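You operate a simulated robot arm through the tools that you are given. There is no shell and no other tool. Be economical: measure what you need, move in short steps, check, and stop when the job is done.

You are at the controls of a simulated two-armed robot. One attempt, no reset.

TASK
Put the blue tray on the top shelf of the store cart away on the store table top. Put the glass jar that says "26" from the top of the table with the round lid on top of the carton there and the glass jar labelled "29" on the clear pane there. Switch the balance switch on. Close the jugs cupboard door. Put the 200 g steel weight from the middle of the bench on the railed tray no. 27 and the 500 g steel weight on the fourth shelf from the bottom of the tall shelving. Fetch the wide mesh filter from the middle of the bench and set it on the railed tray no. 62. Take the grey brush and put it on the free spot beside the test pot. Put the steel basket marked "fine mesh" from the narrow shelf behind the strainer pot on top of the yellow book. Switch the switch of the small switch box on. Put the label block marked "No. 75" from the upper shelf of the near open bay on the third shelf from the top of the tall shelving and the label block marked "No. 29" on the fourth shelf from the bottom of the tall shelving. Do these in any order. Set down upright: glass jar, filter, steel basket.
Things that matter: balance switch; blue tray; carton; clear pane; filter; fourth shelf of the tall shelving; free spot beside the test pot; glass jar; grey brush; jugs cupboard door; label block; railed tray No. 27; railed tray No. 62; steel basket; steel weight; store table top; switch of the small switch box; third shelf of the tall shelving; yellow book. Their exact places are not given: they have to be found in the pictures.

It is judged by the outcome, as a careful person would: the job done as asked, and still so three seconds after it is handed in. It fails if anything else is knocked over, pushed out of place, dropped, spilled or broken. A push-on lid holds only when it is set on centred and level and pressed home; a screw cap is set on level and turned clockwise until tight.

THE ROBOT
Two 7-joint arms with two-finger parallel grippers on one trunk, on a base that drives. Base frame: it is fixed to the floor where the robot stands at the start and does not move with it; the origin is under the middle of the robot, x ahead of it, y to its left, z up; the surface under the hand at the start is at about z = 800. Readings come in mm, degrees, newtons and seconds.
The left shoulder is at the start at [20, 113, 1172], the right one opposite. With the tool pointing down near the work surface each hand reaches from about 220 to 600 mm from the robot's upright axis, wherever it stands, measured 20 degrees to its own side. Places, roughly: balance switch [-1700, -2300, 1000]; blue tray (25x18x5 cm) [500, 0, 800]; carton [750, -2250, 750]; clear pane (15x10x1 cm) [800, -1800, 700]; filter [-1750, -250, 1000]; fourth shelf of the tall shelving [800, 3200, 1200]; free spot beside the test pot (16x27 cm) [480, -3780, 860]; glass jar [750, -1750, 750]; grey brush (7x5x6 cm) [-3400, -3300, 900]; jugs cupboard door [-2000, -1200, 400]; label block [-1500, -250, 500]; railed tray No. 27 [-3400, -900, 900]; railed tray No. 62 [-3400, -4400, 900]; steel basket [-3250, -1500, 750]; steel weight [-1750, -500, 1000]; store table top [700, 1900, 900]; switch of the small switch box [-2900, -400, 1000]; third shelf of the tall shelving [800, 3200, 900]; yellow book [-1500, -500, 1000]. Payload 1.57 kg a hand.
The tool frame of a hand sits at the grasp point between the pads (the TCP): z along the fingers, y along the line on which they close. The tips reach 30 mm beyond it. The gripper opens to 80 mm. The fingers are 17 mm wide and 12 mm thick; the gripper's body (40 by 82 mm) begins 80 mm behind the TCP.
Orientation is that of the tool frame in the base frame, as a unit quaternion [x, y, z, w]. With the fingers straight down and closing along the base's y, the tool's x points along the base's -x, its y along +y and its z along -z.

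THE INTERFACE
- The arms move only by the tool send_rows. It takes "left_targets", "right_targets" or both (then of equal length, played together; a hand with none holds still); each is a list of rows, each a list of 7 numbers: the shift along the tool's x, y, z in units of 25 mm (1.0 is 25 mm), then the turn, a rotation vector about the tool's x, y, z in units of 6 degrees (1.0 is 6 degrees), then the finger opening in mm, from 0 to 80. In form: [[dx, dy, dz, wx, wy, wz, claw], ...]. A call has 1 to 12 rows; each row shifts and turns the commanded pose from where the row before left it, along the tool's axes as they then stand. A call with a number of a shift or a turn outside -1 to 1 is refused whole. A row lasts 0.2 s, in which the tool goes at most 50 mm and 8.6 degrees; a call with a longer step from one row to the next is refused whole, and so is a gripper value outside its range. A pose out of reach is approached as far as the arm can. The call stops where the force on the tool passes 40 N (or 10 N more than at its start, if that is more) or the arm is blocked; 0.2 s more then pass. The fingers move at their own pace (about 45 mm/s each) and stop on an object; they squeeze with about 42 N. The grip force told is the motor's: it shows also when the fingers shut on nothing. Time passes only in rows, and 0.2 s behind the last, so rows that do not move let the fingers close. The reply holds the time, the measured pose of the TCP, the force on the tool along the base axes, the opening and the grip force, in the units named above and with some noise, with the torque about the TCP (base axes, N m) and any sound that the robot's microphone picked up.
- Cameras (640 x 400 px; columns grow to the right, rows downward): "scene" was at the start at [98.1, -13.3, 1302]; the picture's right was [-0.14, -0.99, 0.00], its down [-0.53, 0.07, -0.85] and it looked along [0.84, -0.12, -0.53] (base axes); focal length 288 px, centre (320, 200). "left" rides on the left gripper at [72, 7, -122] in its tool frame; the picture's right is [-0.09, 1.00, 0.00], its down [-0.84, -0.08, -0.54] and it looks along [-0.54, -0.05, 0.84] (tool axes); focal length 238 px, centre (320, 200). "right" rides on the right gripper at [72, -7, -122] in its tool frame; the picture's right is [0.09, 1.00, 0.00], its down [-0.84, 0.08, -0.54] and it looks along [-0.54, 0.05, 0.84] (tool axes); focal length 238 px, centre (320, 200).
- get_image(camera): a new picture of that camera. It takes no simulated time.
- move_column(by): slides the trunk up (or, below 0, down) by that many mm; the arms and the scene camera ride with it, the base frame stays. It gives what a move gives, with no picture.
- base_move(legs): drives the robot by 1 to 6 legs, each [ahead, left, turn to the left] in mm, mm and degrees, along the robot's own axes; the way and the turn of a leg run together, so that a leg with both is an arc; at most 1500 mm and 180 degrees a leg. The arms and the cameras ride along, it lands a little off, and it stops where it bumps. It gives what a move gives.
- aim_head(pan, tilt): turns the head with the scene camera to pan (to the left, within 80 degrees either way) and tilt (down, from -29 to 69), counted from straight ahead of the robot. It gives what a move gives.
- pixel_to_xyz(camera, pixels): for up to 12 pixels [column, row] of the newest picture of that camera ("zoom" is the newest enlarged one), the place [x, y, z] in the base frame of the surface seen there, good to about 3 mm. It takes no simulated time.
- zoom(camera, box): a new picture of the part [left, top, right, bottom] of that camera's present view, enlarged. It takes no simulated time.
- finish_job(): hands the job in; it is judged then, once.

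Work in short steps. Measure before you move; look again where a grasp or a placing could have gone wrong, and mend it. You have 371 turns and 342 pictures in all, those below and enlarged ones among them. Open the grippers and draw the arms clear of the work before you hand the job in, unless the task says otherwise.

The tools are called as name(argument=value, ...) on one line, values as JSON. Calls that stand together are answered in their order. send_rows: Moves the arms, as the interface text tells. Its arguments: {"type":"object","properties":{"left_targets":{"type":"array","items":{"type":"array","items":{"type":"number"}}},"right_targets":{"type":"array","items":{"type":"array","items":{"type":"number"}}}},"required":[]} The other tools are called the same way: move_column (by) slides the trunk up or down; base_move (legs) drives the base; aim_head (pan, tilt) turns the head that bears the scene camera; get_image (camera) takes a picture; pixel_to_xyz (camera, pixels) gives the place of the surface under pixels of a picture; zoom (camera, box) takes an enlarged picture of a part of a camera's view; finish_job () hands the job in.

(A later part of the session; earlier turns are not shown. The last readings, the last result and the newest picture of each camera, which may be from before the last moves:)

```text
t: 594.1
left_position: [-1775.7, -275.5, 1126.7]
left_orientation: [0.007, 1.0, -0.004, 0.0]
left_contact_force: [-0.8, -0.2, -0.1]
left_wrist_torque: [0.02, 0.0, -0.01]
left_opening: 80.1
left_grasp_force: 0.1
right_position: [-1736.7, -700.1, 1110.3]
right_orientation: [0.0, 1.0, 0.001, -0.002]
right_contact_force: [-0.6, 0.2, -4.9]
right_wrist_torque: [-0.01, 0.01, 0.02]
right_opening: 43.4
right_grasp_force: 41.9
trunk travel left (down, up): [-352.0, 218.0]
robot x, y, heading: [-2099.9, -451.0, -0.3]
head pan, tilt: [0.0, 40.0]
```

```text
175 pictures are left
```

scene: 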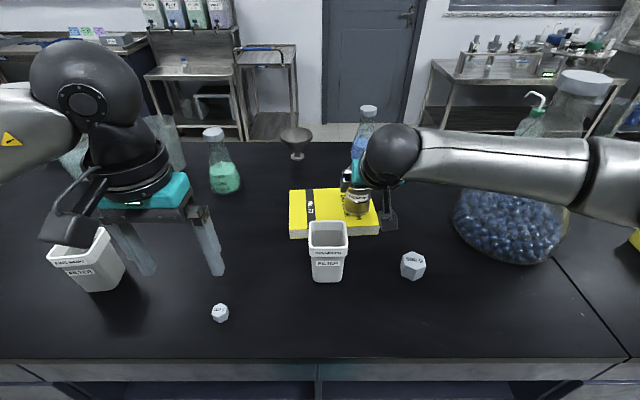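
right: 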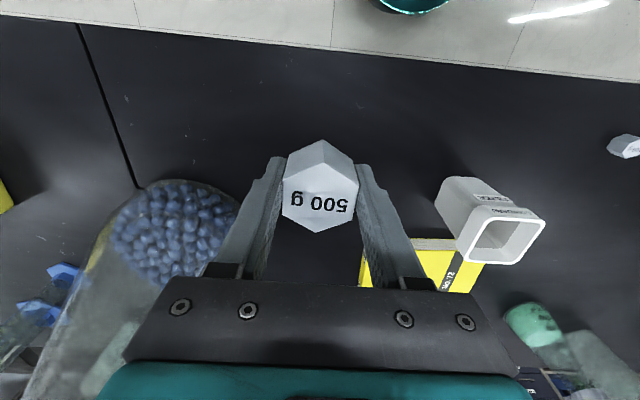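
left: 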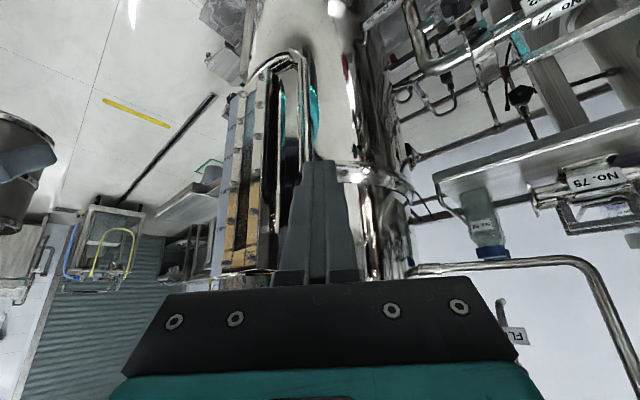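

500 g held. I back off, lower the trunk and look into the bay.

base_move(legs=[[-330, 0, 0]])

move_column(by=-345)

aim_head(pan=15, tilt=45)

get_image(camera="scene")

```text
t: 596.2
left_position: [-2101.4, -273.7, 1126.1]
left_orientation: [0.007, 1.0, -0.004, 0.001]
left_contact_force: [-0.4, -0.7, -0.2]
left_wrist_torque: [0.01, 0.01, -0.01]
left_opening: 79.9
left_grasp_force: 0.2
right_position: [-2063.7, -697.2, 1109.0]
right_orientation: [0.002, 1.0, 0.001, -0.002]
right_contact_force: [0.8, 0.5, -4.7]
right_wrist_torque: [-0.03, 0.04, -0.01]
right_opening: 43.2
right_grasp_force: 42.1
trunk travel left (down, up): [-352.0, 218.0]
robot x, y, heading: [-2428.6, -449.3, 0.0]
head pan, tilt: [0.0, 40.0]
```

```text
t: 599.6
left_position: [-2101.4, -273.9, 781.1]
left_orientation: [0.008, 1.0, -0.005, 0.001]
left_contact_force: [-0.2, -0.7, 0.2]
left_wrist_torque: [0.01, 0.01, 0.03]
left_opening: 80.3
left_grasp_force: 0.0
right_position: [-2062.3, -697.2, 762.9]
right_orientation: [0.0, 1.0, 0.001, -0.003]
right_contact_force: [-0.1, -0.9, -5.0]
right_wrist_torque: [0.0, 0.03, -0.01]
right_opening: 43.3
right_grasp_force: 42.1
trunk travel left (down, up): [-7.0, 563.0]
robot x, y, heading: [-2428.1, -451.6, -0.1]
head pan, tilt: [0.0, 40.0]
```

```text
t: 600.4
left_position: [-2100.8, -273.6, 781.8]
left_orientation: [0.008, 1.0, -0.004, 0.0]
left_contact_force: [-0.8, -0.3, 0.6]
left_wrist_torque: [0.01, 0.01, 0.03]
left_opening: 80.1
left_grasp_force: 0.0
right_position: [-2062.8, -697.4, 763.1]
right_orientation: [0.001, 1.0, 0.0, -0.002]
right_contact_force: [0.1, -0.8, -5.0]
right_wrist_torque: [-0.03, 0.0, -0.03]
right_opening: 43.3
right_grasp_force: 41.8
trunk travel left (down, up): [-7.0, 563.0]
robot x, y, heading: [-2428.0, -452.5, -0.2]
head pan, tilt: [15.0, 45.0]
```

```text
174 pictures are left
```

scene: 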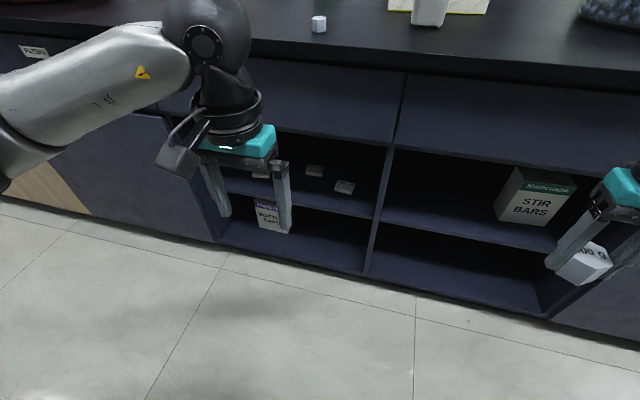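

Blocks show at (260,170), (315,170), (344,187). I zoom and measure.

zoom(camera="scene", box=[230, 140, 390, 260])

pixel_to_xyz(camera="scene", pixels=[[344, 184], [337, 181], [353, 184], [336, 190], [352, 193], [315, 167], [270, 172], [330, 130], [330, 200], [340, 210], [385, 180], [300, 205]])

```text
3.33 times, centred on (310, 200) of scene
```

zoom: 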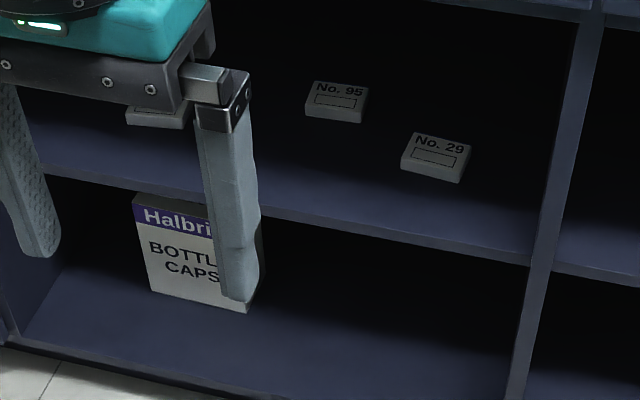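

```text
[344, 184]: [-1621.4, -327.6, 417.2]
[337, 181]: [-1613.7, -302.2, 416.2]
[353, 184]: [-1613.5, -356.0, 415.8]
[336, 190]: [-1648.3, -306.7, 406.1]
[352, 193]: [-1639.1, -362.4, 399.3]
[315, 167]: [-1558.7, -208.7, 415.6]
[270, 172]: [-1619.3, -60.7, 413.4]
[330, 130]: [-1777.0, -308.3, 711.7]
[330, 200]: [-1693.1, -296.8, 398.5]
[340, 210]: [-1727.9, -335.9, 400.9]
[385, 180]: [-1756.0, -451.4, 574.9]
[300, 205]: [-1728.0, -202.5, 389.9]
```

Block 29: top z 416, ~57×40×17 mm, centre ≈ (−1630,−332). I position the base and tilt the left hand 41°.

base_move(legs=[[200, -30, 0]])

send_rows(left_targets=[[0, 0, 0.5, 0, -0.981, 0, 80], [0, 0, 0.5, 0, -0.981, 0, 80], [0, 0, 0.5, 0, -0.981, 0, 80], [0, 0, 0.5, 0, -0.981, 0, 80], [0, 0, 0.5, 0, -0.981, 0, 80], [0, 0, 0.5, 0, -0.981, 0, 80], [0, 0, 0.5, 0, -0.981, 0, 80]])

get_image(camera="left")

```text
t: 602.0
left_position: [-1901.3, -304.2, 781.1]
left_orientation: [0.008, 1.0, -0.005, 0.001]
left_contact_force: [-0.5, 0.2, 0.7]
left_wrist_torque: [-0.01, 0.0, 0.03]
left_opening: 80.1
left_grasp_force: 0.1
right_position: [-1864.3, -728.1, 763.5]
right_orientation: [0.0, 1.0, 0.001, -0.003]
right_contact_force: [0.9, 0.0, -5.1]
right_wrist_torque: [-0.01, 0.03, 0.03]
right_opening: 43.5
right_grasp_force: 42.4
trunk travel left (down, up): [-7.0, 563.0]
robot x, y, heading: [-2229.0, -477.0, -0.1]
head pan, tilt: [15.0, 45.0]
```

```text
t: 603.6
left_position: [-1863.2, -305.2, 696.3]
left_orientation: [0.008, 0.936, -0.009, 0.353]
left_contact_force: [0.3, 0.4, 0.0]
left_wrist_torque: [0.04, 0.0, 0.0]
left_opening: 79.9
left_grasp_force: 0.0
left hand out of reach, approached as far as the arm can: row 5, 6
right_position: [-1864.2, -728.6, 764.0]
right_orientation: [0.001, 1.0, 0.001, -0.003]
right_contact_force: [-0.8, 0.6, -4.1]
right_wrist_torque: [0.01, 0.04, 0.02]
right_opening: 43.5
right_grasp_force: 42.3
trunk travel left (down, up): [-7.0, 563.0]
robot x, y, heading: [-2229.6, -484.2, -0.3]
head pan, tilt: [15.0, 45.0]
```

```text
172 pictures are left
```

left: 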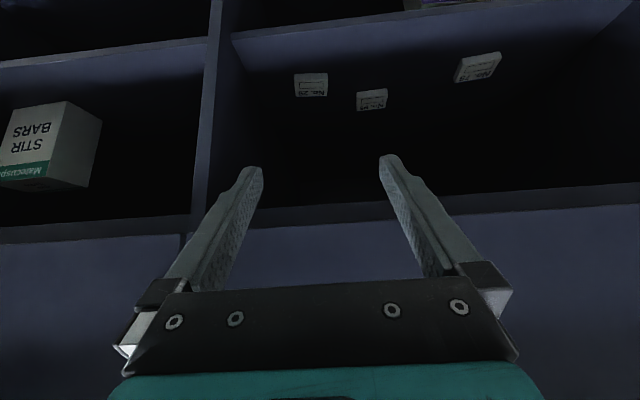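

I measure block 29 in the left picture and the opening's upper edge.

zoom(camera="left", box=[270, 50, 520, 130])

pixel_to_xyz(camera="left", pixels=[[311, 80], [297, 76], [326, 76], [297, 92], [327, 93], [311, 95], [300, 225], [350, 215], [310, 40], [475, 62], [492, 55], [462, 70]])

```text
2.56 times, centred on (395, 90) of left
```

zoom: 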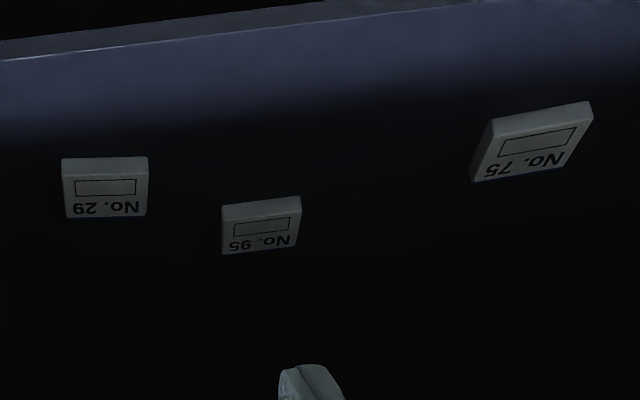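

```text
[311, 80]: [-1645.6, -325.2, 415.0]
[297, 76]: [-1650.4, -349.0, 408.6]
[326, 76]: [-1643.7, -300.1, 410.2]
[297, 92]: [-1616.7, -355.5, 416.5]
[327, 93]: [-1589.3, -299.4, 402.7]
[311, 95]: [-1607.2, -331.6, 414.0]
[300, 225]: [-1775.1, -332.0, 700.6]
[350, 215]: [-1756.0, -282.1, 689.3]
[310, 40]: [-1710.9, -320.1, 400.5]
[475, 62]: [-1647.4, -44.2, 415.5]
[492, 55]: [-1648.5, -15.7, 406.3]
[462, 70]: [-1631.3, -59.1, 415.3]
```

Block centre ≈ (−1626,−328). I slide in along the tilted axis ~225 mm, then check.

send_rows(left_targets=[[0, -0.1, 1, 0, 0, 0, 80], [0, -0.1, 1, 0, 0, 0, 80], [0, -0.1, 1, 0, 0, 0, 80], [0, -0.1, 1, 0, 0, 0, 80], [0, -0.1, 1, 0, 0, 0, 80], [0, -0.1, 1, 0, 0, 0, 80], [0, -0.1, 1, 0, 0, 0, 80], [0, -0.1, 1, 0, 0, 0, 80], [0, -0.1, 1, 0, 0, 0, 80]])

get_image(camera="left")

get_image(camera="scene")

```text
t: 605.6
left_position: [-1714.3, -332.7, 527.2]
left_orientation: [0.005, 0.936, -0.007, 0.353]
left_contact_force: [1.2, 0.1, 0.8]
left_wrist_torque: [0.0, 0.01, 0.04]
left_opening: 80.0
left_grasp_force: 0.1
right_position: [-1863.8, -728.6, 764.3]
right_orientation: [0.001, 1.0, 0.0, -0.002]
right_contact_force: [-0.2, 1.2, -6.2]
right_wrist_torque: [0.02, 0.0, 0.04]
right_opening: 43.3
right_grasp_force: 42.4
trunk travel left (down, up): [-7.0, 563.0]
robot x, y, heading: [-2226.2, -481.6, -0.0]
head pan, tilt: [15.0, 45.0]
```

```text
170 pictures are left
```

left: 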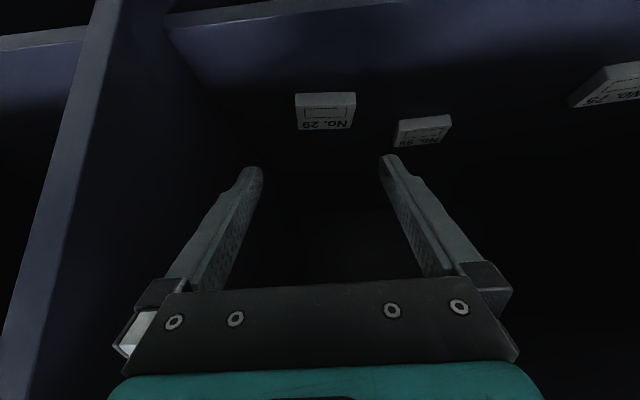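

```text
169 pictures are left
```

scene: 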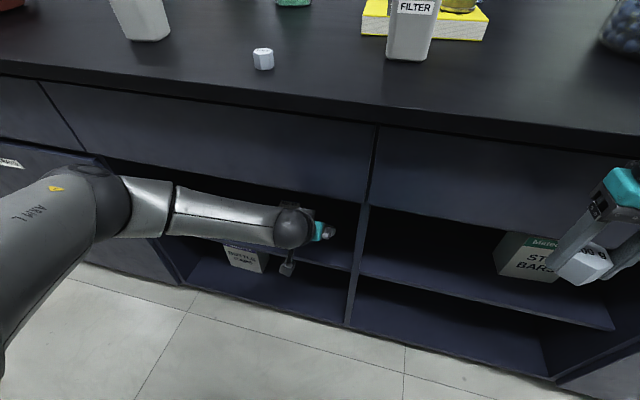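

Block centred within 5 mm. I go the last 128 mm.

send_rows(left_targets=[[0, 0.18, 1, 0, 0, 0, 80], [0, 0, 1, 0, 0, 0, 80], [0, 0, 1, 0, 0, 0, 80], [0, 0, 1, 0, 0, 0, 80], [0, 0, 0.9, 0, 0, 0, 80], [0, 0, 0.2, 0, 0, 0, 80], [0, 0, 0, 0, 0, 0, 80]])

get_image(camera="left")

```text
t: 607.2
left_position: [-1637.9, -328.9, 440.1]
left_orientation: [0.007, 0.935, -0.008, 0.353]
left_contact_force: [0.4, 0.7, -0.1]
left_wrist_torque: [0.03, -0.01, 0.01]
left_opening: 80.0
left_grasp_force: 0.0
left hand out of reach, approached as far as the arm can: row 5
right_position: [-1862.8, -728.2, 762.8]
right_orientation: [0.001, 1.0, 0.001, -0.003]
right_contact_force: [0.8, 0.2, -4.7]
right_wrist_torque: [-0.02, 0.0, 0.01]
right_opening: 43.5
right_grasp_force: 42.1
trunk travel left (down, up): [-7.0, 563.0]
robot x, y, heading: [-2228.6, -479.4, -0.1]
head pan, tilt: [15.0, 45.0]
```

```text
168 pictures are left
```

left: 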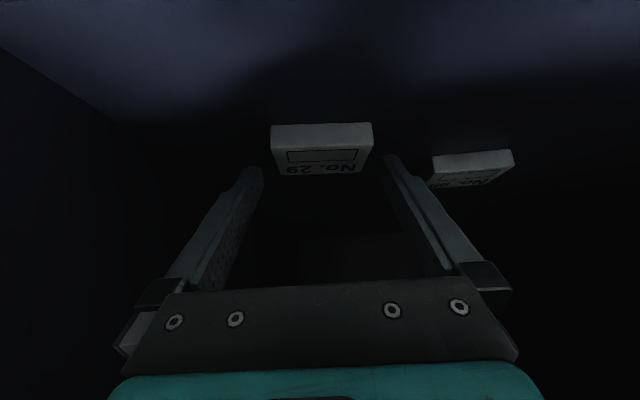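

A few mm short of reach; I drive 25 ahead and shift the hand down/back.

base_move(legs=[[25, 0, 0]])

send_rows(left_targets=[[0.4, 0, 0, 0, 0, 0, 80], [0.25, 0, 0, 0, 0, 0, 80], [0, 0, 0, 0, 0, 0, 80]])

get_image(camera="left")

```text
t: 608.1
left_position: [-1619.2, -329.8, 440.6]
left_orientation: [0.006, 0.935, -0.007, 0.354]
left_contact_force: [0.0, 0.4, 0.1]
left_wrist_torque: [-0.01, -0.01, 0.01]
left_opening: 80.2
left_grasp_force: 0.1
right_position: [-1849.8, -729.0, 762.1]
right_orientation: [-0.001, 1.0, -0.001, -0.01]
right_contact_force: [-3.4, 0.4, -3.6]
right_wrist_torque: [-0.05, -0.4, -0.04]
right_opening: 43.4
right_grasp_force: 42.3
trunk travel left (down, up): [-7.0, 563.0]
robot x, y, heading: [-2211.8, -482.6, -0.4]
head pan, tilt: [15.0, 45.0]
stopped in leg 1: the force on the tool passed its limit at 62 N (the readings are from after the stop); the commanded pose is now the measured one
```

```text
t: 608.9
left_position: [-1631.5, -329.3, 429.4]
left_orientation: [0.007, 0.935, -0.007, 0.354]
left_contact_force: [-0.4, 0.1, 0.3]
left_wrist_torque: [0.0, 0.04, 0.05]
left_opening: 80.1
left_grasp_force: 0.0
right_position: [-1849.2, -728.8, 763.4]
right_orientation: [-0.001, 1.0, -0.002, -0.009]
right_contact_force: [-6.8, 1.5, -7.9]
right_wrist_torque: [-0.05, -0.55, -0.06]
right_opening: 43.1
right_grasp_force: 42.5
trunk travel left (down, up): [-7.0, 563.0]
robot x, y, heading: [-2209.6, -482.5, -0.2]
head pan, tilt: [15.0, 45.0]
```

```text
167 pictures are left
```

left: 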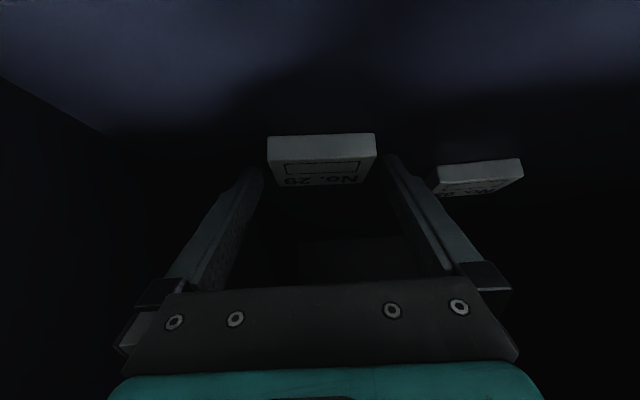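

The right hand touched the bench edge; I pull it back 40 mm while closing the left on the block.

send_rows(left_targets=[[0, 0, 0, 0, 0, 0, 30], [0, 0, 0, 0, 0, 0, 30], [0, 0, 0, 0, 0, 0, 30], [0, 0, 0, 0, 0, 0, 30], [0, 0, 0, 0, 0, 0, 30]], right_targets=[[0.8, 0, 0, 0, 0, 0, 20], [0.8, 0, 0, 0, 0, 0, 20], [0, 0, 0, 0, 0, 0, 20], [0, 0, 0, 0, 0, 0, 20], [0, 0, 0, 0, 0, 0, 20]])

get_image(camera="scene")

```text
t: 610.1
left_position: [-1632.7, -330.2, 429.2]
left_orientation: [0.006, 0.936, -0.007, 0.352]
left_contact_force: [0.4, -0.3, -0.2]
left_wrist_torque: [-0.02, 0.0, 0.04]
left_opening: 61.2
left_grasp_force: 42.0
right_position: [-1889.2, -728.7, 764.7]
right_orientation: [0.0, 1.0, -0.001, -0.009]
right_contact_force: [-0.5, 0.6, -4.9]
right_wrist_torque: [0.02, 0.0, -0.01]
right_opening: 43.3
right_grasp_force: 42.6
trunk travel left (down, up): [-7.0, 563.0]
robot x, y, heading: [-2213.0, -483.1, -0.5]
head pan, tilt: [15.0, 45.0]
```

```text
166 pictures are left
```

scene: 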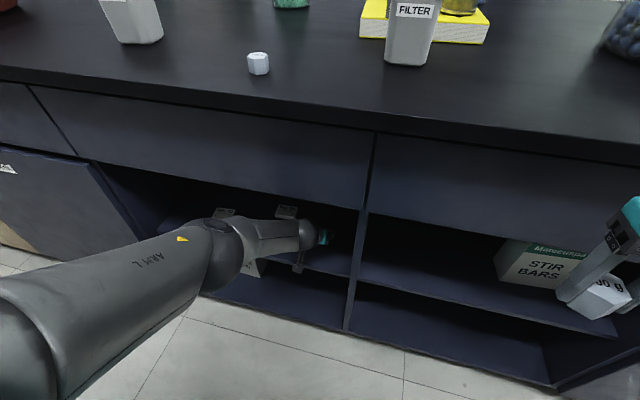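

Block gripped (61 mm). I withdraw along the tool axis and back off.

send_rows(left_targets=[[-0.2, 0, -0.3, 0, 0, 0, 30], [0, 0, -1, 0, 0, 0, 30], [0, 0, -1, 0, 0, 0, 30], [0, 0, -1, 0, 0, 0, 30], [0, 0, -1, 0, 0, 0, 30], [0, 0, -1, 0, 0, 0, 30], [0, 0, -1, 0, 0, 0, 30], [0, 0, -1, 0, 0, 0, 30], [0, 0, -1, 0, 0, 0, 30]])

base_move(legs=[[-200, 0, 0]])

move_column(by=400)

get_image(camera="left")

get_image(camera="right")

```text
t: 612.1
left_position: [-1759.1, -306.5, 593.9]
left_orientation: [0.007, 0.936, -0.008, 0.352]
left_contact_force: [-0.9, -0.4, 0.1]
left_wrist_torque: [0.04, 0.01, 0.01]
left_opening: 61.2
left_grasp_force: 42.0
left hand out of reach, approached as far as the arm can: row 4, 5
right_position: [-1888.7, -729.2, 764.6]
right_orientation: [0.001, 1.0, 0.0, -0.008]
right_contact_force: [0.3, 0.1, -4.3]
right_wrist_torque: [-0.03, 0.02, 0.02]
right_opening: 43.1
right_grasp_force: 42.2
trunk travel left (down, up): [-7.0, 563.0]
robot x, y, heading: [-2215.1, -479.0, -0.3]
head pan, tilt: [15.0, 45.0]
```

```text
t: 613.6
left_position: [-1957.5, -304.5, 594.1]
left_orientation: [0.006, 0.936, -0.007, 0.353]
left_contact_force: [0.7, -0.4, -0.7]
left_wrist_torque: [0.03, 0.01, -0.03]
left_opening: 61.0
left_grasp_force: 42.0
right_position: [-2087.1, -729.0, 763.3]
right_orientation: [0.0, 1.0, 0.0, -0.008]
right_contact_force: [0.5, 0.2, -5.6]
right_wrist_torque: [-0.01, 0.0, -0.05]
right_opening: 43.5
right_grasp_force: 41.6
trunk travel left (down, up): [-7.0, 563.0]
robot x, y, heading: [-2409.8, -476.4, -0.2]
head pan, tilt: [15.0, 45.0]
```

```text
t: 617.5
left_position: [-1957.5, -305.9, 993.5]
left_orientation: [0.006, 0.936, -0.008, 0.353]
left_contact_force: [0.6, -0.1, -0.4]
left_wrist_torque: [0.01, -0.03, -0.01]
left_opening: 60.8
left_grasp_force: 42.0
right_position: [-2087.8, -727.7, 1164.5]
right_orientation: [0.0, 1.0, -0.001, -0.009]
right_contact_force: [0.1, -0.7, -5.2]
right_wrist_torque: [0.02, -0.01, 0.0]
right_opening: 43.7
right_grasp_force: 42.1
trunk travel left (down, up): [-407.0, 163.0]
robot x, y, heading: [-2410.0, -476.8, -0.4]
head pan, tilt: [15.0, 45.0]
```

```text
165 pictures are left
```

left: 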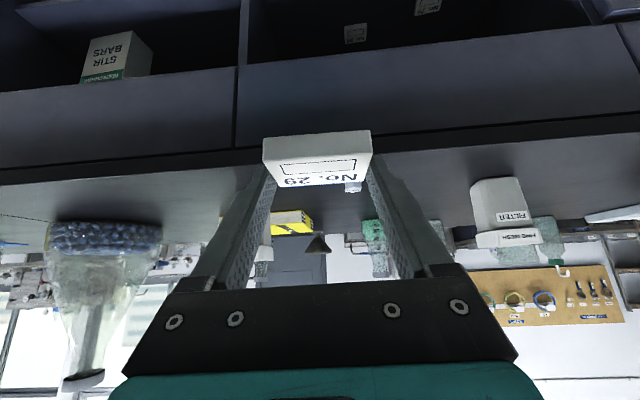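

```text
164 pictures are left
```

right: 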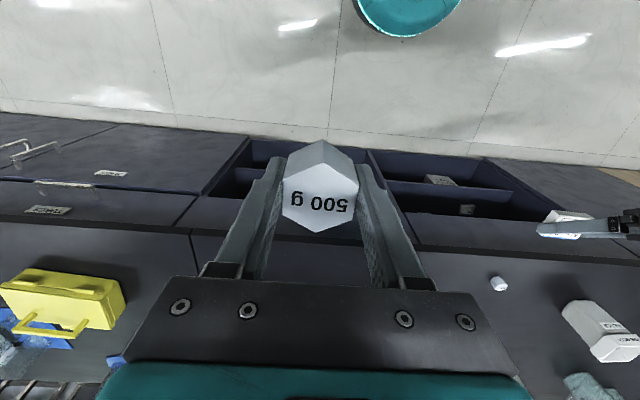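

Both items held. I look north for the way around the island to the tall shelving.

aim_head(pan=60, tilt=15)

get_image(camera="scene")

```text
t: 618.6
left_position: [-1958.2, -305.6, 993.4]
left_orientation: [0.007, 0.936, -0.008, 0.353]
left_contact_force: [-0.2, -0.1, -0.7]
left_wrist_torque: [0.01, 0.01, -0.04]
left_opening: 60.6
left_grasp_force: 41.8
right_position: [-2087.9, -726.8, 1164.2]
right_orientation: [-0.001, 1.0, -0.002, -0.009]
right_contact_force: [0.0, -0.8, -4.9]
right_wrist_torque: [-0.01, 0.03, -0.01]
right_opening: 43.8
right_grasp_force: 41.3
trunk travel left (down, up): [-407.0, 163.0]
robot x, y, heading: [-2410.4, -481.9, -0.4]
head pan, tilt: [60.0, 15.0]
```

```text
163 pictures are left
```

scene: 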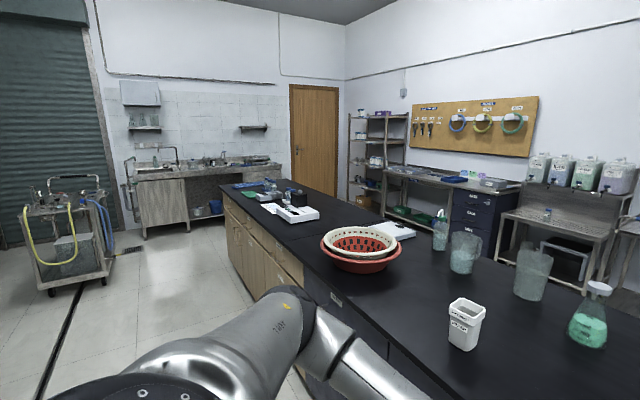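

pixel_to_xyz(camera="scene", pixels=[[222, 188], [280, 178], [225, 225], [200, 215], [225, 160], [365, 195], [345, 200], [100, 285], [145, 235], [315, 180], [380, 130], [405, 200]])

zoom(camera="scene", box=[330, 95, 460, 225])

```text
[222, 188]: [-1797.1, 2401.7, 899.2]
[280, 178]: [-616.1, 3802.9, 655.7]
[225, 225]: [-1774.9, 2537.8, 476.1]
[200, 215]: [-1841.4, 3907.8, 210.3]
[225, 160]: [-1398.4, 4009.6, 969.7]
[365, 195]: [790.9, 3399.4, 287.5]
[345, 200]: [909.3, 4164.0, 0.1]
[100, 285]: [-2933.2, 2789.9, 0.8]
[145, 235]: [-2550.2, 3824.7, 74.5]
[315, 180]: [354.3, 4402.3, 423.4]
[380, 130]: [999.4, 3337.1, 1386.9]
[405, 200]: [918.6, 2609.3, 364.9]
```

```text
3.08 times, centred on (395, 160) of scene
```

zoom: 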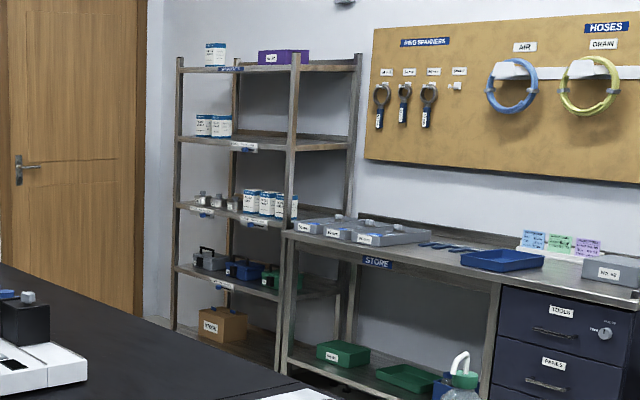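

The table is labelled STORE (good), shelving has 5 shelves. I drive north past the island end, then east toward the shelving.

base_move(legs=[[0, 1500, 0.4], [0, 1500, 0], [0, 630, 0]])

base_move(legs=[[1300, 0, 0], [800, 0, 0]])

aim_head(pan=0, tilt=10)

get_image(camera="scene")

```text
t: 636.1
left_position: [-1961.5, 3299.0, 993.9]
left_orientation: [0.004, 0.935, -0.007, 0.354]
left_contact_force: [0.5, -1.0, -0.1]
left_wrist_torque: [-0.03, 0.02, 0.02]
left_opening: 60.8
left_grasp_force: 42.3
right_position: [-2085.9, 2876.0, 1165.2]
right_orientation: [-0.003, 1.0, -0.001, -0.009]
right_contact_force: [-0.4, -0.4, -5.3]
right_wrist_torque: [-0.01, 0.02, 0.0]
right_opening: 43.3
right_grasp_force: 41.7
trunk travel left (down, up): [-407.0, 163.0]
robot x, y, heading: [-2408.5, 3121.4, 0.1]
head pan, tilt: [60.0, 15.0]
```

```text
t: 646.5
left_position: [137.7, 3265.1, 993.9]
left_orientation: [0.014, 0.936, -0.011, 0.352]
left_contact_force: [0.3, -0.1, -0.7]
left_wrist_torque: [-0.04, 0.03, -0.01]
left_opening: 60.8
left_grasp_force: 42.4
right_position: [1.0, 2844.3, 1164.2]
right_orientation: [0.008, 1.0, -0.001, -0.009]
right_contact_force: [-0.3, 0.4, -5.5]
right_wrist_torque: [-0.01, 0.03, 0.0]
right_opening: 43.4
right_grasp_force: 41.8
trunk travel left (down, up): [-407.0, 163.0]
robot x, y, heading: [-317.9, 3097.6, -1.3]
head pan, tilt: [60.0, 15.0]
```

```text
t: 647.8
left_position: [136.1, 3265.4, 994.6]
left_orientation: [0.013, 0.935, -0.009, 0.353]
left_contact_force: [-0.4, -0.6, 0.2]
left_wrist_torque: [-0.01, 0.01, 0.01]
left_opening: 60.7
left_grasp_force: 42.1
right_position: [-0.2, 2845.4, 1163.4]
right_orientation: [0.009, 1.0, -0.001, -0.009]
right_contact_force: [0.7, -0.8, -4.6]
right_wrist_torque: [0.0, 0.01, 0.0]
right_opening: 42.9
right_grasp_force: 41.9
trunk travel left (down, up): [-407.0, 163.0]
robot x, y, heading: [-317.1, 3098.6, -1.1]
head pan, tilt: [0.0, 10.0]
```

```text
161 pictures are left
```

scene: 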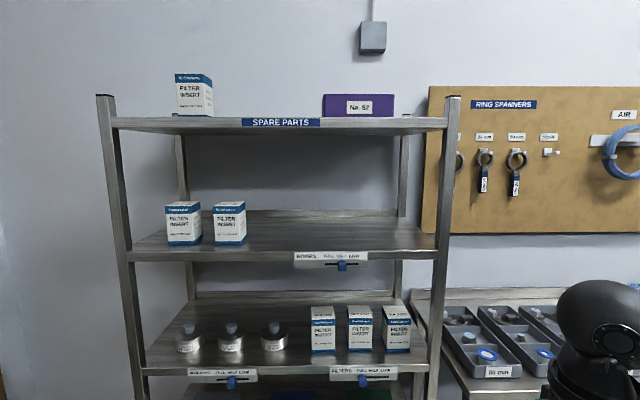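

I measure the shelves' heights and free spaces.

pixel_to_xyz(camera="scene", pixels=[[300, 225], [300, 248], [380, 235], [420, 245], [140, 250], [270, 225], [290, 340], [290, 355], [290, 310], [160, 355], [415, 350], [300, 122]])

zoom(camera="scene", box=[90, 180, 460, 400])

```text
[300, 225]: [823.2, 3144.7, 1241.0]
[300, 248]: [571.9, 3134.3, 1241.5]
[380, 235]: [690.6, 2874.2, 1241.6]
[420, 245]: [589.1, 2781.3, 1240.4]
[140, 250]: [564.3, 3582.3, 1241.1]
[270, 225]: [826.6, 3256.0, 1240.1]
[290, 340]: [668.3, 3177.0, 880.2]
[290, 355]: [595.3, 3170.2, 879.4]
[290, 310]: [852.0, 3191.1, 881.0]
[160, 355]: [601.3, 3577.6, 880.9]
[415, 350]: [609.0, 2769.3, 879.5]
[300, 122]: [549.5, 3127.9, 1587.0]
```

```text
1.73 times, centred on (275, 290) of scene
```

zoom: 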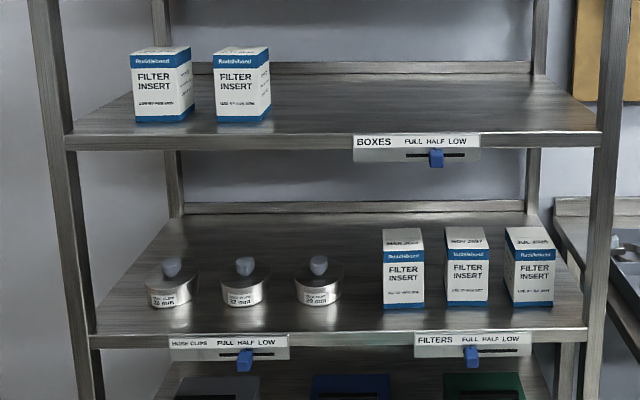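

I check the underside height of the top shelf's front lip and inter-shelf clearance.

pixel_to_xyz(camera="scene", pixels=[[350, 128], [350, 131], [200, 131], [240, 135], [350, 119], [300, 262], [330, 117], [230, 330], [272, 328], [322, 310], [322, 350], [276, 345]])

```text
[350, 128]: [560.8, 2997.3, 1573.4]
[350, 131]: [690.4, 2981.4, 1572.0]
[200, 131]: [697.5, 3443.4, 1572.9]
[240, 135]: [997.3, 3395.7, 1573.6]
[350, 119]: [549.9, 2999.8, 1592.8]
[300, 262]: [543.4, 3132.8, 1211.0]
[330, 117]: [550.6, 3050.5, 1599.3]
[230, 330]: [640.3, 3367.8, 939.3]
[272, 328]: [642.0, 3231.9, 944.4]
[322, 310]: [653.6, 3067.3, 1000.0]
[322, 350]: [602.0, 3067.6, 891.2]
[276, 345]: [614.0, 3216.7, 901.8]
```

Underside is 1572, enough. I raise the trunk 100 and the arms, moving both hands inward.

move_column(by=100)

send_rows(left_targets=[[-0.66, -0.36, -0.751, 0, 0, 0, 30], [-0.66, -0.36, -0.751, 0, 0, 0, 30], [-0.66, -0.36, -0.751, 0, 0, 0, 30], [-0.66, -0.36, -0.751, 0, 0, 0, 30], [-0.66, -0.36, -0.751, 0, 0, 0, 30], [-0.66, -0.36, -0.751, 0, 0, 0, 30], [-0.66, -0.36, -0.751, 0, 0, 0, 30], [-0.66, -0.36, -0.751, 0, 0, 0, 30], [-0.66, -0.36, -0.751, 0, 0, 0, 30]], right_targets=[[0, 0.2, -0.18, 0, 0, 0, 20], [0, 0.2, -0.18, 0, 0, 0, 20], [0, 0.2, -0.18, 0, 0, 0, 20], [0, 0.2, -0.18, 0, 0, 0, 20], [0, 0.2, -0.18, 0, 0, 0, 20], [0, 0.2, -0.18, 0, 0, 0, 20], [0, 0.2, -0.18, 0, 0, 0, 20], [0, 0.2, -0.18, 0, 0, 0, 20], [0, 0.2, -0.18, 0, 0, 0, 20]])

```text
t: 649.1
left_position: [136.5, 3263.9, 1093.4]
left_orientation: [0.014, 0.936, -0.01, 0.352]
left_contact_force: [0.2, 0.3, -0.6]
left_wrist_torque: [-0.02, -0.02, -0.02]
left_opening: 60.7
left_grasp_force: 41.3
right_position: [1.1, 2844.5, 1264.1]
right_orientation: [0.009, 1.0, 0.0, -0.009]
right_contact_force: [-0.4, 0.0, -5.2]
right_wrist_torque: [-0.01, -0.02, 0.03]
right_opening: 43.2
right_grasp_force: 42.2
trunk travel left (down, up): [-507.0, 63.0]
robot x, y, heading: [-318.3, 3095.4, -1.3]
head pan, tilt: [0.0, 10.0]
```

```text
t: 651.1
left_position: [135.1, 3186.0, 1321.4]
left_orientation: [0.014, 0.935, -0.01, 0.353]
left_contact_force: [0.1, 0.0, -1.4]
left_wrist_torque: [0.0, -0.02, 0.0]
left_opening: 60.7
left_grasp_force: 41.9
right_position: [3.3, 2889.6, 1304.7]
right_orientation: [0.008, 1.0, 0.0, -0.009]
right_contact_force: [-0.2, -0.5, -5.3]
right_wrist_torque: [-0.01, 0.03, 0.0]
right_opening: 43.1
right_grasp_force: 41.9
trunk travel left (down, up): [-507.0, 63.0]
robot x, y, heading: [-316.1, 3098.6, -1.4]
head pan, tilt: [0.0, 10.0]
```

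Both are above the shelf height. I drive 540 ahead.

base_move(legs=[[0, 0, 1.3], [540, 0, 0]])

get_image(camera="scene")

get_image(camera="right")

```text
t: 654.6
left_position: [675.2, 3196.5, 1320.8]
left_orientation: [0.004, 0.936, -0.006, 0.353]
left_contact_force: [0.0, 0.7, -1.2]
left_wrist_torque: [-0.01, 0.0, -0.02]
left_opening: 60.8
left_grasp_force: 41.7
right_position: [549.7, 2897.0, 1304.8]
right_orientation: [-0.003, 1.0, 0.0, -0.008]
right_contact_force: [0.0, -0.6, -4.9]
right_wrist_torque: [-0.01, 0.05, -0.01]
right_opening: 43.4
right_grasp_force: 41.9
trunk travel left (down, up): [-507.0, 63.0]
robot x, y, heading: [229.2, 3096.1, -0.0]
head pan, tilt: [0.0, 10.0]
```

```text
159 pictures are left
```

scene: 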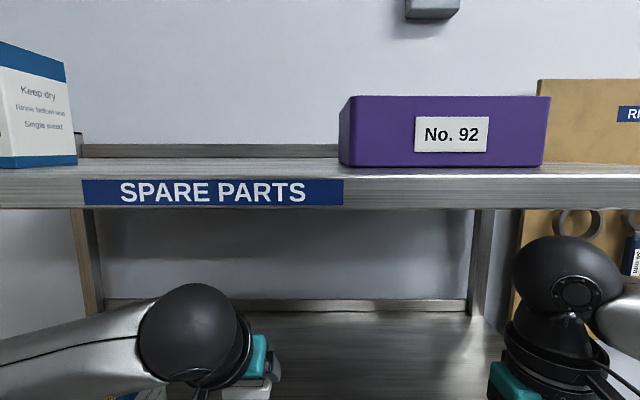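

```text
158 pictures are left
```

right: 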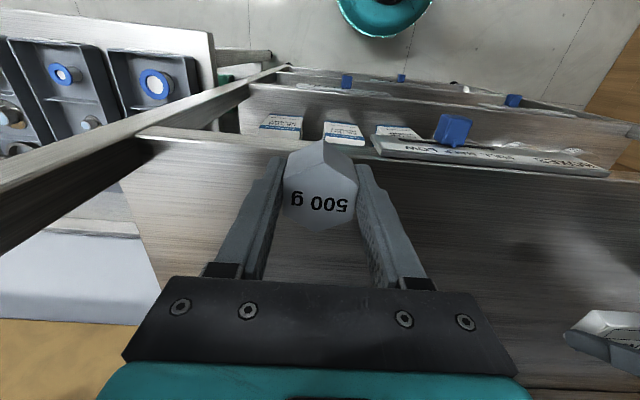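

I check the wrist ball's height under the lip, then reach 70 forward with the right hand.

pixel_to_xyz(camera="scene", pixels=[[567, 242], [560, 260], [567, 205], [620, 290]])

```text
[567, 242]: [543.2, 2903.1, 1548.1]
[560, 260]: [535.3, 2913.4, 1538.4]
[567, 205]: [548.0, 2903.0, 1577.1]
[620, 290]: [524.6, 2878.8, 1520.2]
```

22 mm clear now. I lower 12 and move 75 in, then lower to the shelf.

send_rows(right_targets=[[0, 0, 0.5, 0, 0, 0, 20], [-1, 0, 0, 0, 0, 0, 20], [-1, 0, 0, 0, 0, 0, 20], [-1, 0, 0, 0, 0, 0, 20], [0, 0, 0.5, 0, 0, 0, 20], [0, 0, 0, 0, 0, 0, 20]])

get_image(camera="right")

```text
t: 656.0
left_position: [667.1, 3197.1, 1324.0]
left_orientation: [0.005, 0.934, -0.008, 0.357]
left_contact_force: [0.3, -0.9, -0.4]
left_wrist_torque: [-0.01, 0.01, -0.03]
left_opening: 60.7
left_grasp_force: 41.9
right_position: [617.1, 2899.4, 1281.3]
right_orientation: [-0.002, 1.0, -0.002, -0.005]
right_contact_force: [0.5, 0.3, -4.5]
right_wrist_torque: [0.01, 0.03, 0.01]
right_opening: 43.5
right_grasp_force: 42.3
trunk travel left (down, up): [-507.0, 63.0]
robot x, y, heading: [225.9, 3097.8, 0.1]
head pan, tilt: [0.0, 10.0]
```

```text
157 pictures are left
```

right: 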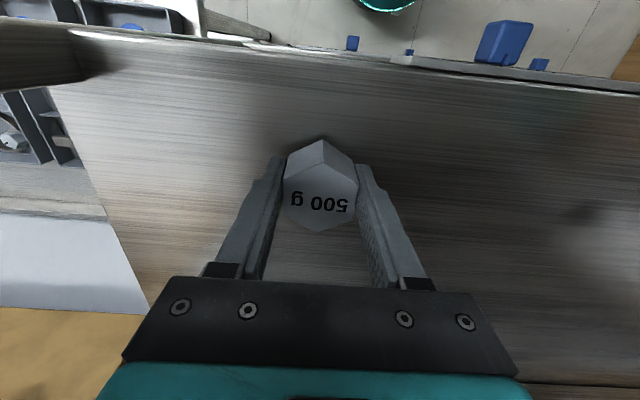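

The robot leaned slightly — the right forearm likely touches the upright. I back the hand out, bring the left hand in, and shift the base left 100.

send_rows(right_targets=[[0.5, 0, -0.5, 0, 0, 0, 20], [1, 0, 0, 0, 0, 0, 20], [1, 0, 0, 0, 0, 0, 20], [0.5, 0, 0, 0, 0, 0, 20]], left_targets=[[0, -1, 0, 0, 0, 0, 30], [0, -1, 0, 0, 0, 0, 30], [0, -1, 0, 0, 0, 0, 30], [0, -1, 0, 0, 0, 0, 30]])

aim_head(pan=-20, tilt=25)

get_image(camera="scene")

```text
t: 657.0
left_position: [674.5, 3095.1, 1320.5]
left_orientation: [0.003, 0.936, -0.006, 0.353]
left_contact_force: [-0.8, 0.0, -0.7]
left_wrist_torque: [0.01, -0.01, 0.02]
left_opening: 60.9
left_grasp_force: 41.6
right_position: [550.4, 2894.5, 1290.7]
right_orientation: [-0.002, 1.0, 0.0, -0.01]
right_contact_force: [0.1, -0.9, -4.7]
right_wrist_torque: [0.01, 0.0, 0.04]
right_opening: 43.3
right_grasp_force: 42.4
trunk travel left (down, up): [-507.0, 63.0]
robot x, y, heading: [223.8, 3096.8, 0.1]
head pan, tilt: [0.0, 10.0]
```

```text
t: 657.8
left_position: [673.5, 3095.6, 1321.0]
left_orientation: [0.004, 0.936, -0.007, 0.353]
left_contact_force: [-0.6, -0.3, -0.3]
left_wrist_torque: [0.0, 0.0, 0.0]
left_opening: 60.9
left_grasp_force: 41.9
right_position: [549.7, 2896.8, 1292.2]
right_orientation: [-0.002, 1.0, -0.001, -0.009]
right_contact_force: [-0.1, -0.1, -4.9]
right_wrist_torque: [0.0, -0.03, 0.0]
right_opening: 43.3
right_grasp_force: 41.7
trunk travel left (down, up): [-507.0, 63.0]
robot x, y, heading: [229.9, 3096.2, 0.1]
head pan, tilt: [-20.0, 25.0]
```

```text
156 pictures are left
```

scene: 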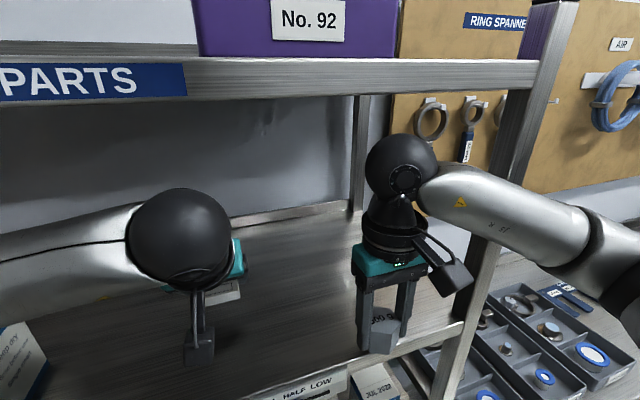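

Confirmed: forearm beside the right upright. I shift left 115 and retry.

base_move(legs=[[0, 115, 0]])

send_rows(right_targets=[[-1, 0, 0, 0, 0, 0, 20], [-1, 0, 0, 0, 0, 0, 20], [-1, 0, 0, 0, 0, 0, 20], [-0.3, 0, 0, 0, 0, 0, 20], [0, 0, 0, 0, 0, 0, 20]])

get_image(camera="scene")

```text
t: 659.0
left_position: [673.7, 3211.0, 1320.9]
left_orientation: [0.003, 0.936, -0.006, 0.353]
left_contact_force: [-0.5, 0.8, -0.7]
left_wrist_torque: [-0.03, -0.03, -0.01]
left_opening: 61.0
left_grasp_force: 42.6
right_position: [549.6, 3011.9, 1292.0]
right_orientation: [-0.002, 1.0, -0.001, -0.009]
right_contact_force: [0.3, 0.0, -5.3]
right_wrist_torque: [-0.03, 0.03, -0.02]
right_opening: 43.4
right_grasp_force: 42.4
trunk travel left (down, up): [-507.0, 63.0]
robot x, y, heading: [221.9, 3212.9, -0.0]
head pan, tilt: [-20.0, 25.0]
```

```text
t: 660.2
left_position: [673.0, 3210.3, 1320.0]
left_orientation: [0.004, 0.936, -0.007, 0.353]
left_contact_force: [-0.1, 0.2, -0.6]
left_wrist_torque: [0.02, 0.0, 0.02]
left_opening: 60.8
left_grasp_force: 42.1
right_position: [632.6, 3012.0, 1290.5]
right_orientation: [-0.003, 1.0, -0.001, -0.008]
right_contact_force: [-0.1, -0.6, -4.9]
right_wrist_torque: [-0.03, 0.0, -0.01]
right_opening: 43.4
right_grasp_force: 42.1
trunk travel left (down, up): [-507.0, 63.0]
robot x, y, heading: [228.2, 3208.4, 0.3]
head pan, tilt: [-20.0, 25.0]
```

```text
155 pictures are left
```

scene: 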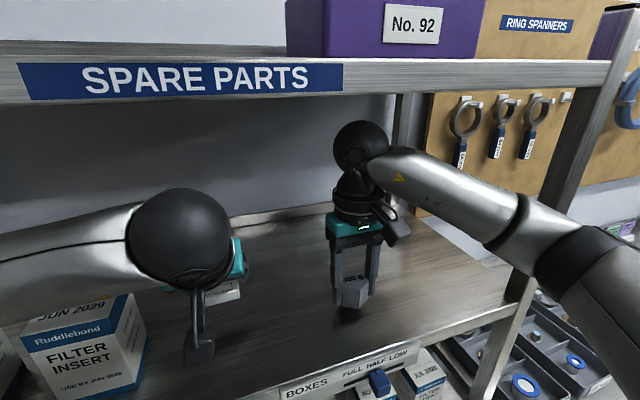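

Clear now. I lower onto the shelf in small steps.

send_rows(right_targets=[[0, 0, 0.4, 0, 0, 0, 20], [0, 0, 0.12, 0, 0, 0, 20], [0, 0, 0.08, 0, 0, 0, 20], [0, 0, 0, 0, 0, 0, 20]])

```text
t: 661.2
left_position: [672.9, 3210.2, 1320.2]
left_orientation: [0.004, 0.936, -0.006, 0.353]
left_contact_force: [-0.4, -0.7, 0.0]
left_wrist_torque: [0.02, 0.02, 0.03]
left_opening: 60.9
left_grasp_force: 42.4
right_position: [631.2, 3012.5, 1275.4]
right_orientation: [-0.003, 1.0, -0.001, -0.01]
right_contact_force: [0.8, -0.7, -5.7]
right_wrist_torque: [0.01, 0.05, 0.01]
right_opening: 43.5
right_grasp_force: 42.3
trunk travel left (down, up): [-507.0, 63.0]
robot x, y, heading: [226.6, 3212.9, -0.2]
head pan, tilt: [-20.0, 25.0]
```

send_rows(right_targets=[[0, 0, 0.06, 0, 0, 0, 20], [0, 0, 0.06, 0, 0, 0, 20], [0, 0, 0, 0, 0, 0, 20]])

```text
t: 662.0
left_position: [672.8, 3211.4, 1320.4]
left_orientation: [0.004, 0.935, -0.006, 0.354]
left_contact_force: [-0.1, 0.4, -1.3]
left_wrist_torque: [0.0, 0.0, 0.0]
left_opening: 60.8
left_grasp_force: 42.4
right_position: [631.2, 3011.0, 1274.1]
right_orientation: [-0.001, 1.0, 0.0, -0.006]
right_contact_force: [0.8, -2.3, 14.7]
right_wrist_torque: [-0.06, -0.59, -0.05]
right_opening: 43.3
right_grasp_force: 42.1
trunk travel left (down, up): [-507.0, 63.0]
robot x, y, heading: [227.4, 3212.3, -0.2]
head pan, tilt: [-20.0, 25.0]
```

Contact. I release, rise 25 and withdraw the right hand.

send_rows(right_targets=[[0, 0, -0.03, 0, 0, 0, 60], [0, 0, 0, 0, 0, 0, 70], [0, 0, 0, 0, 0, 0, 70], [0, 0, -0.5, 0, 0, 0, 70], [0, 0, -0.6, 0, 0, 0, 70], [1, 0, 0, 0, 0, 0, 70], [1, 0, 0, 0, 0, 0, 70], [1, 0, 0, 0, 0, 0, 70], [1, 0, 0, 0, 0, 0, 70], [1, 0, 0, 0, 0, 0, 70]])

get_image(camera="scene")

```text
t: 664.2
left_position: [672.7, 3210.7, 1320.7]
left_orientation: [0.004, 0.935, -0.007, 0.354]
left_contact_force: [-0.5, -0.2, -0.9]
left_wrist_torque: [0.02, 0.02, 0.03]
left_opening: 60.6
left_grasp_force: 41.9
right_position: [506.8, 3011.8, 1301.4]
right_orientation: [-0.002, 1.0, -0.001, -0.008]
right_contact_force: [-0.1, -0.3, -0.2]
right_wrist_torque: [0.01, -0.03, 0.0]
right_opening: 69.9
right_grasp_force: 0.0
trunk travel left (down, up): [-507.0, 63.0]
robot x, y, heading: [222.9, 3212.7, 0.2]
head pan, tilt: [-20.0, 25.0]
```

```text
154 pictures are left
```

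scene: 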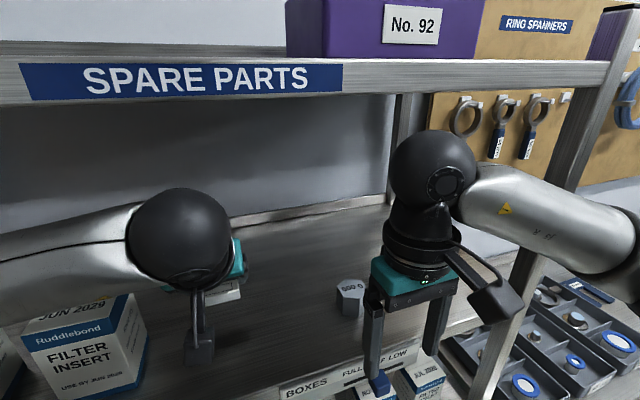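

The 500 g stands on the fourth shelf. Now I lower block 29 with the left hand.

send_rows(left_targets=[[0.66, 0, 0.751, 0, 0, 0, 30], [0.4, 0, 0.455, 0, 0, 0, 30], [0.05, 0, 0.06, 0, 0, 0, 30], [0.05, 0, 0.06, 0, 0, 0, 30], [0, 0, 0, 0, 0, 0, 30]])

get_image(camera="left")

```text
t: 665.4
left_position: [673.9, 3210.7, 1276.6]
left_orientation: [0.004, 0.936, -0.006, 0.352]
left_contact_force: [0.2, 0.2, -0.8]
left_wrist_torque: [0.0, 0.01, 0.0]
left_opening: 61.0
left_grasp_force: 41.9
right_position: [507.2, 3011.4, 1304.0]
right_orientation: [-0.003, 1.0, -0.001, -0.01]
right_contact_force: [0.0, 0.6, -0.8]
right_wrist_torque: [-0.01, 0.01, -0.04]
right_opening: 70.1
right_grasp_force: 0.1
trunk travel left (down, up): [-507.0, 63.0]
robot x, y, heading: [227.6, 3210.1, -0.0]
head pan, tilt: [-20.0, 25.0]
```

```text
153 pictures are left
```

left: 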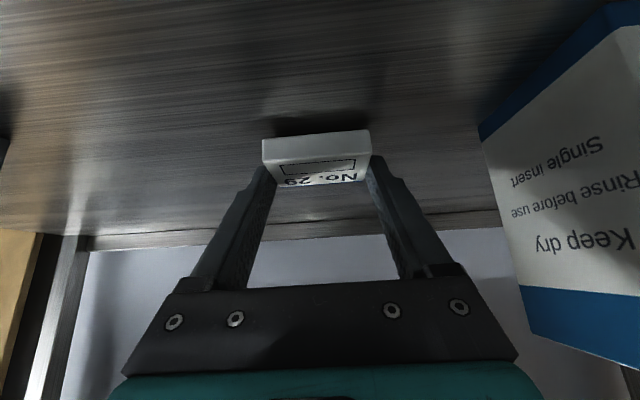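

A few mm above. I lower by 1.5 mm steps.

send_rows(left_targets=[[0.04, 0, 0.045, 0, 0, 0, 30], [0.04, 0, 0.045, 0, 0, 0, 30], [0.04, 0, 0.045, 0, 0, 0, 30], [0, 0, 0, 0, 0, 0, 30]])

```text
t: 666.4
left_position: [673.3, 3210.6, 1272.0]
left_orientation: [0.004, 0.935, -0.006, 0.353]
left_contact_force: [-0.3, -0.3, -0.9]
left_wrist_torque: [0.0, 0.0, 0.01]
left_opening: 61.0
left_grasp_force: 41.7
right_position: [507.6, 3011.0, 1303.2]
right_orientation: [-0.002, 1.0, -0.001, -0.008]
right_contact_force: [0.1, -0.1, -0.6]
right_wrist_torque: [-0.01, -0.01, 0.02]
right_opening: 70.1
right_grasp_force: 0.1
trunk travel left (down, up): [-507.0, 63.0]
robot x, y, heading: [227.1, 3214.0, 0.0]
head pan, tilt: [-20.0, 25.0]
```

send_rows(left_targets=[[0.04, 0, 0.045, 0, 0, 0, 30], [0.04, 0, 0.045, 0, 0, 0, 30], [0, 0, 0, 0, 0, 0, 30]])

```text
t: 667.2
left_position: [673.0, 3210.1, 1270.8]
left_orientation: [0.003, 0.935, -0.007, 0.355]
left_contact_force: [0.9, -0.1, 5.1]
left_wrist_torque: [0.18, 0.02, -0.03]
left_opening: 61.0
left_grasp_force: 42.0
right_position: [506.6, 3011.7, 1303.3]
right_orientation: [-0.003, 1.0, -0.002, -0.008]
right_contact_force: [-0.1, 0.2, 1.0]
right_wrist_torque: [-0.03, 0.03, -0.02]
right_opening: 70.0
right_grasp_force: 0.1
trunk travel left (down, up): [-507.0, 63.0]
robot x, y, heading: [230.6, 3214.2, 0.1]
head pan, tilt: [-20.0, 25.0]
```

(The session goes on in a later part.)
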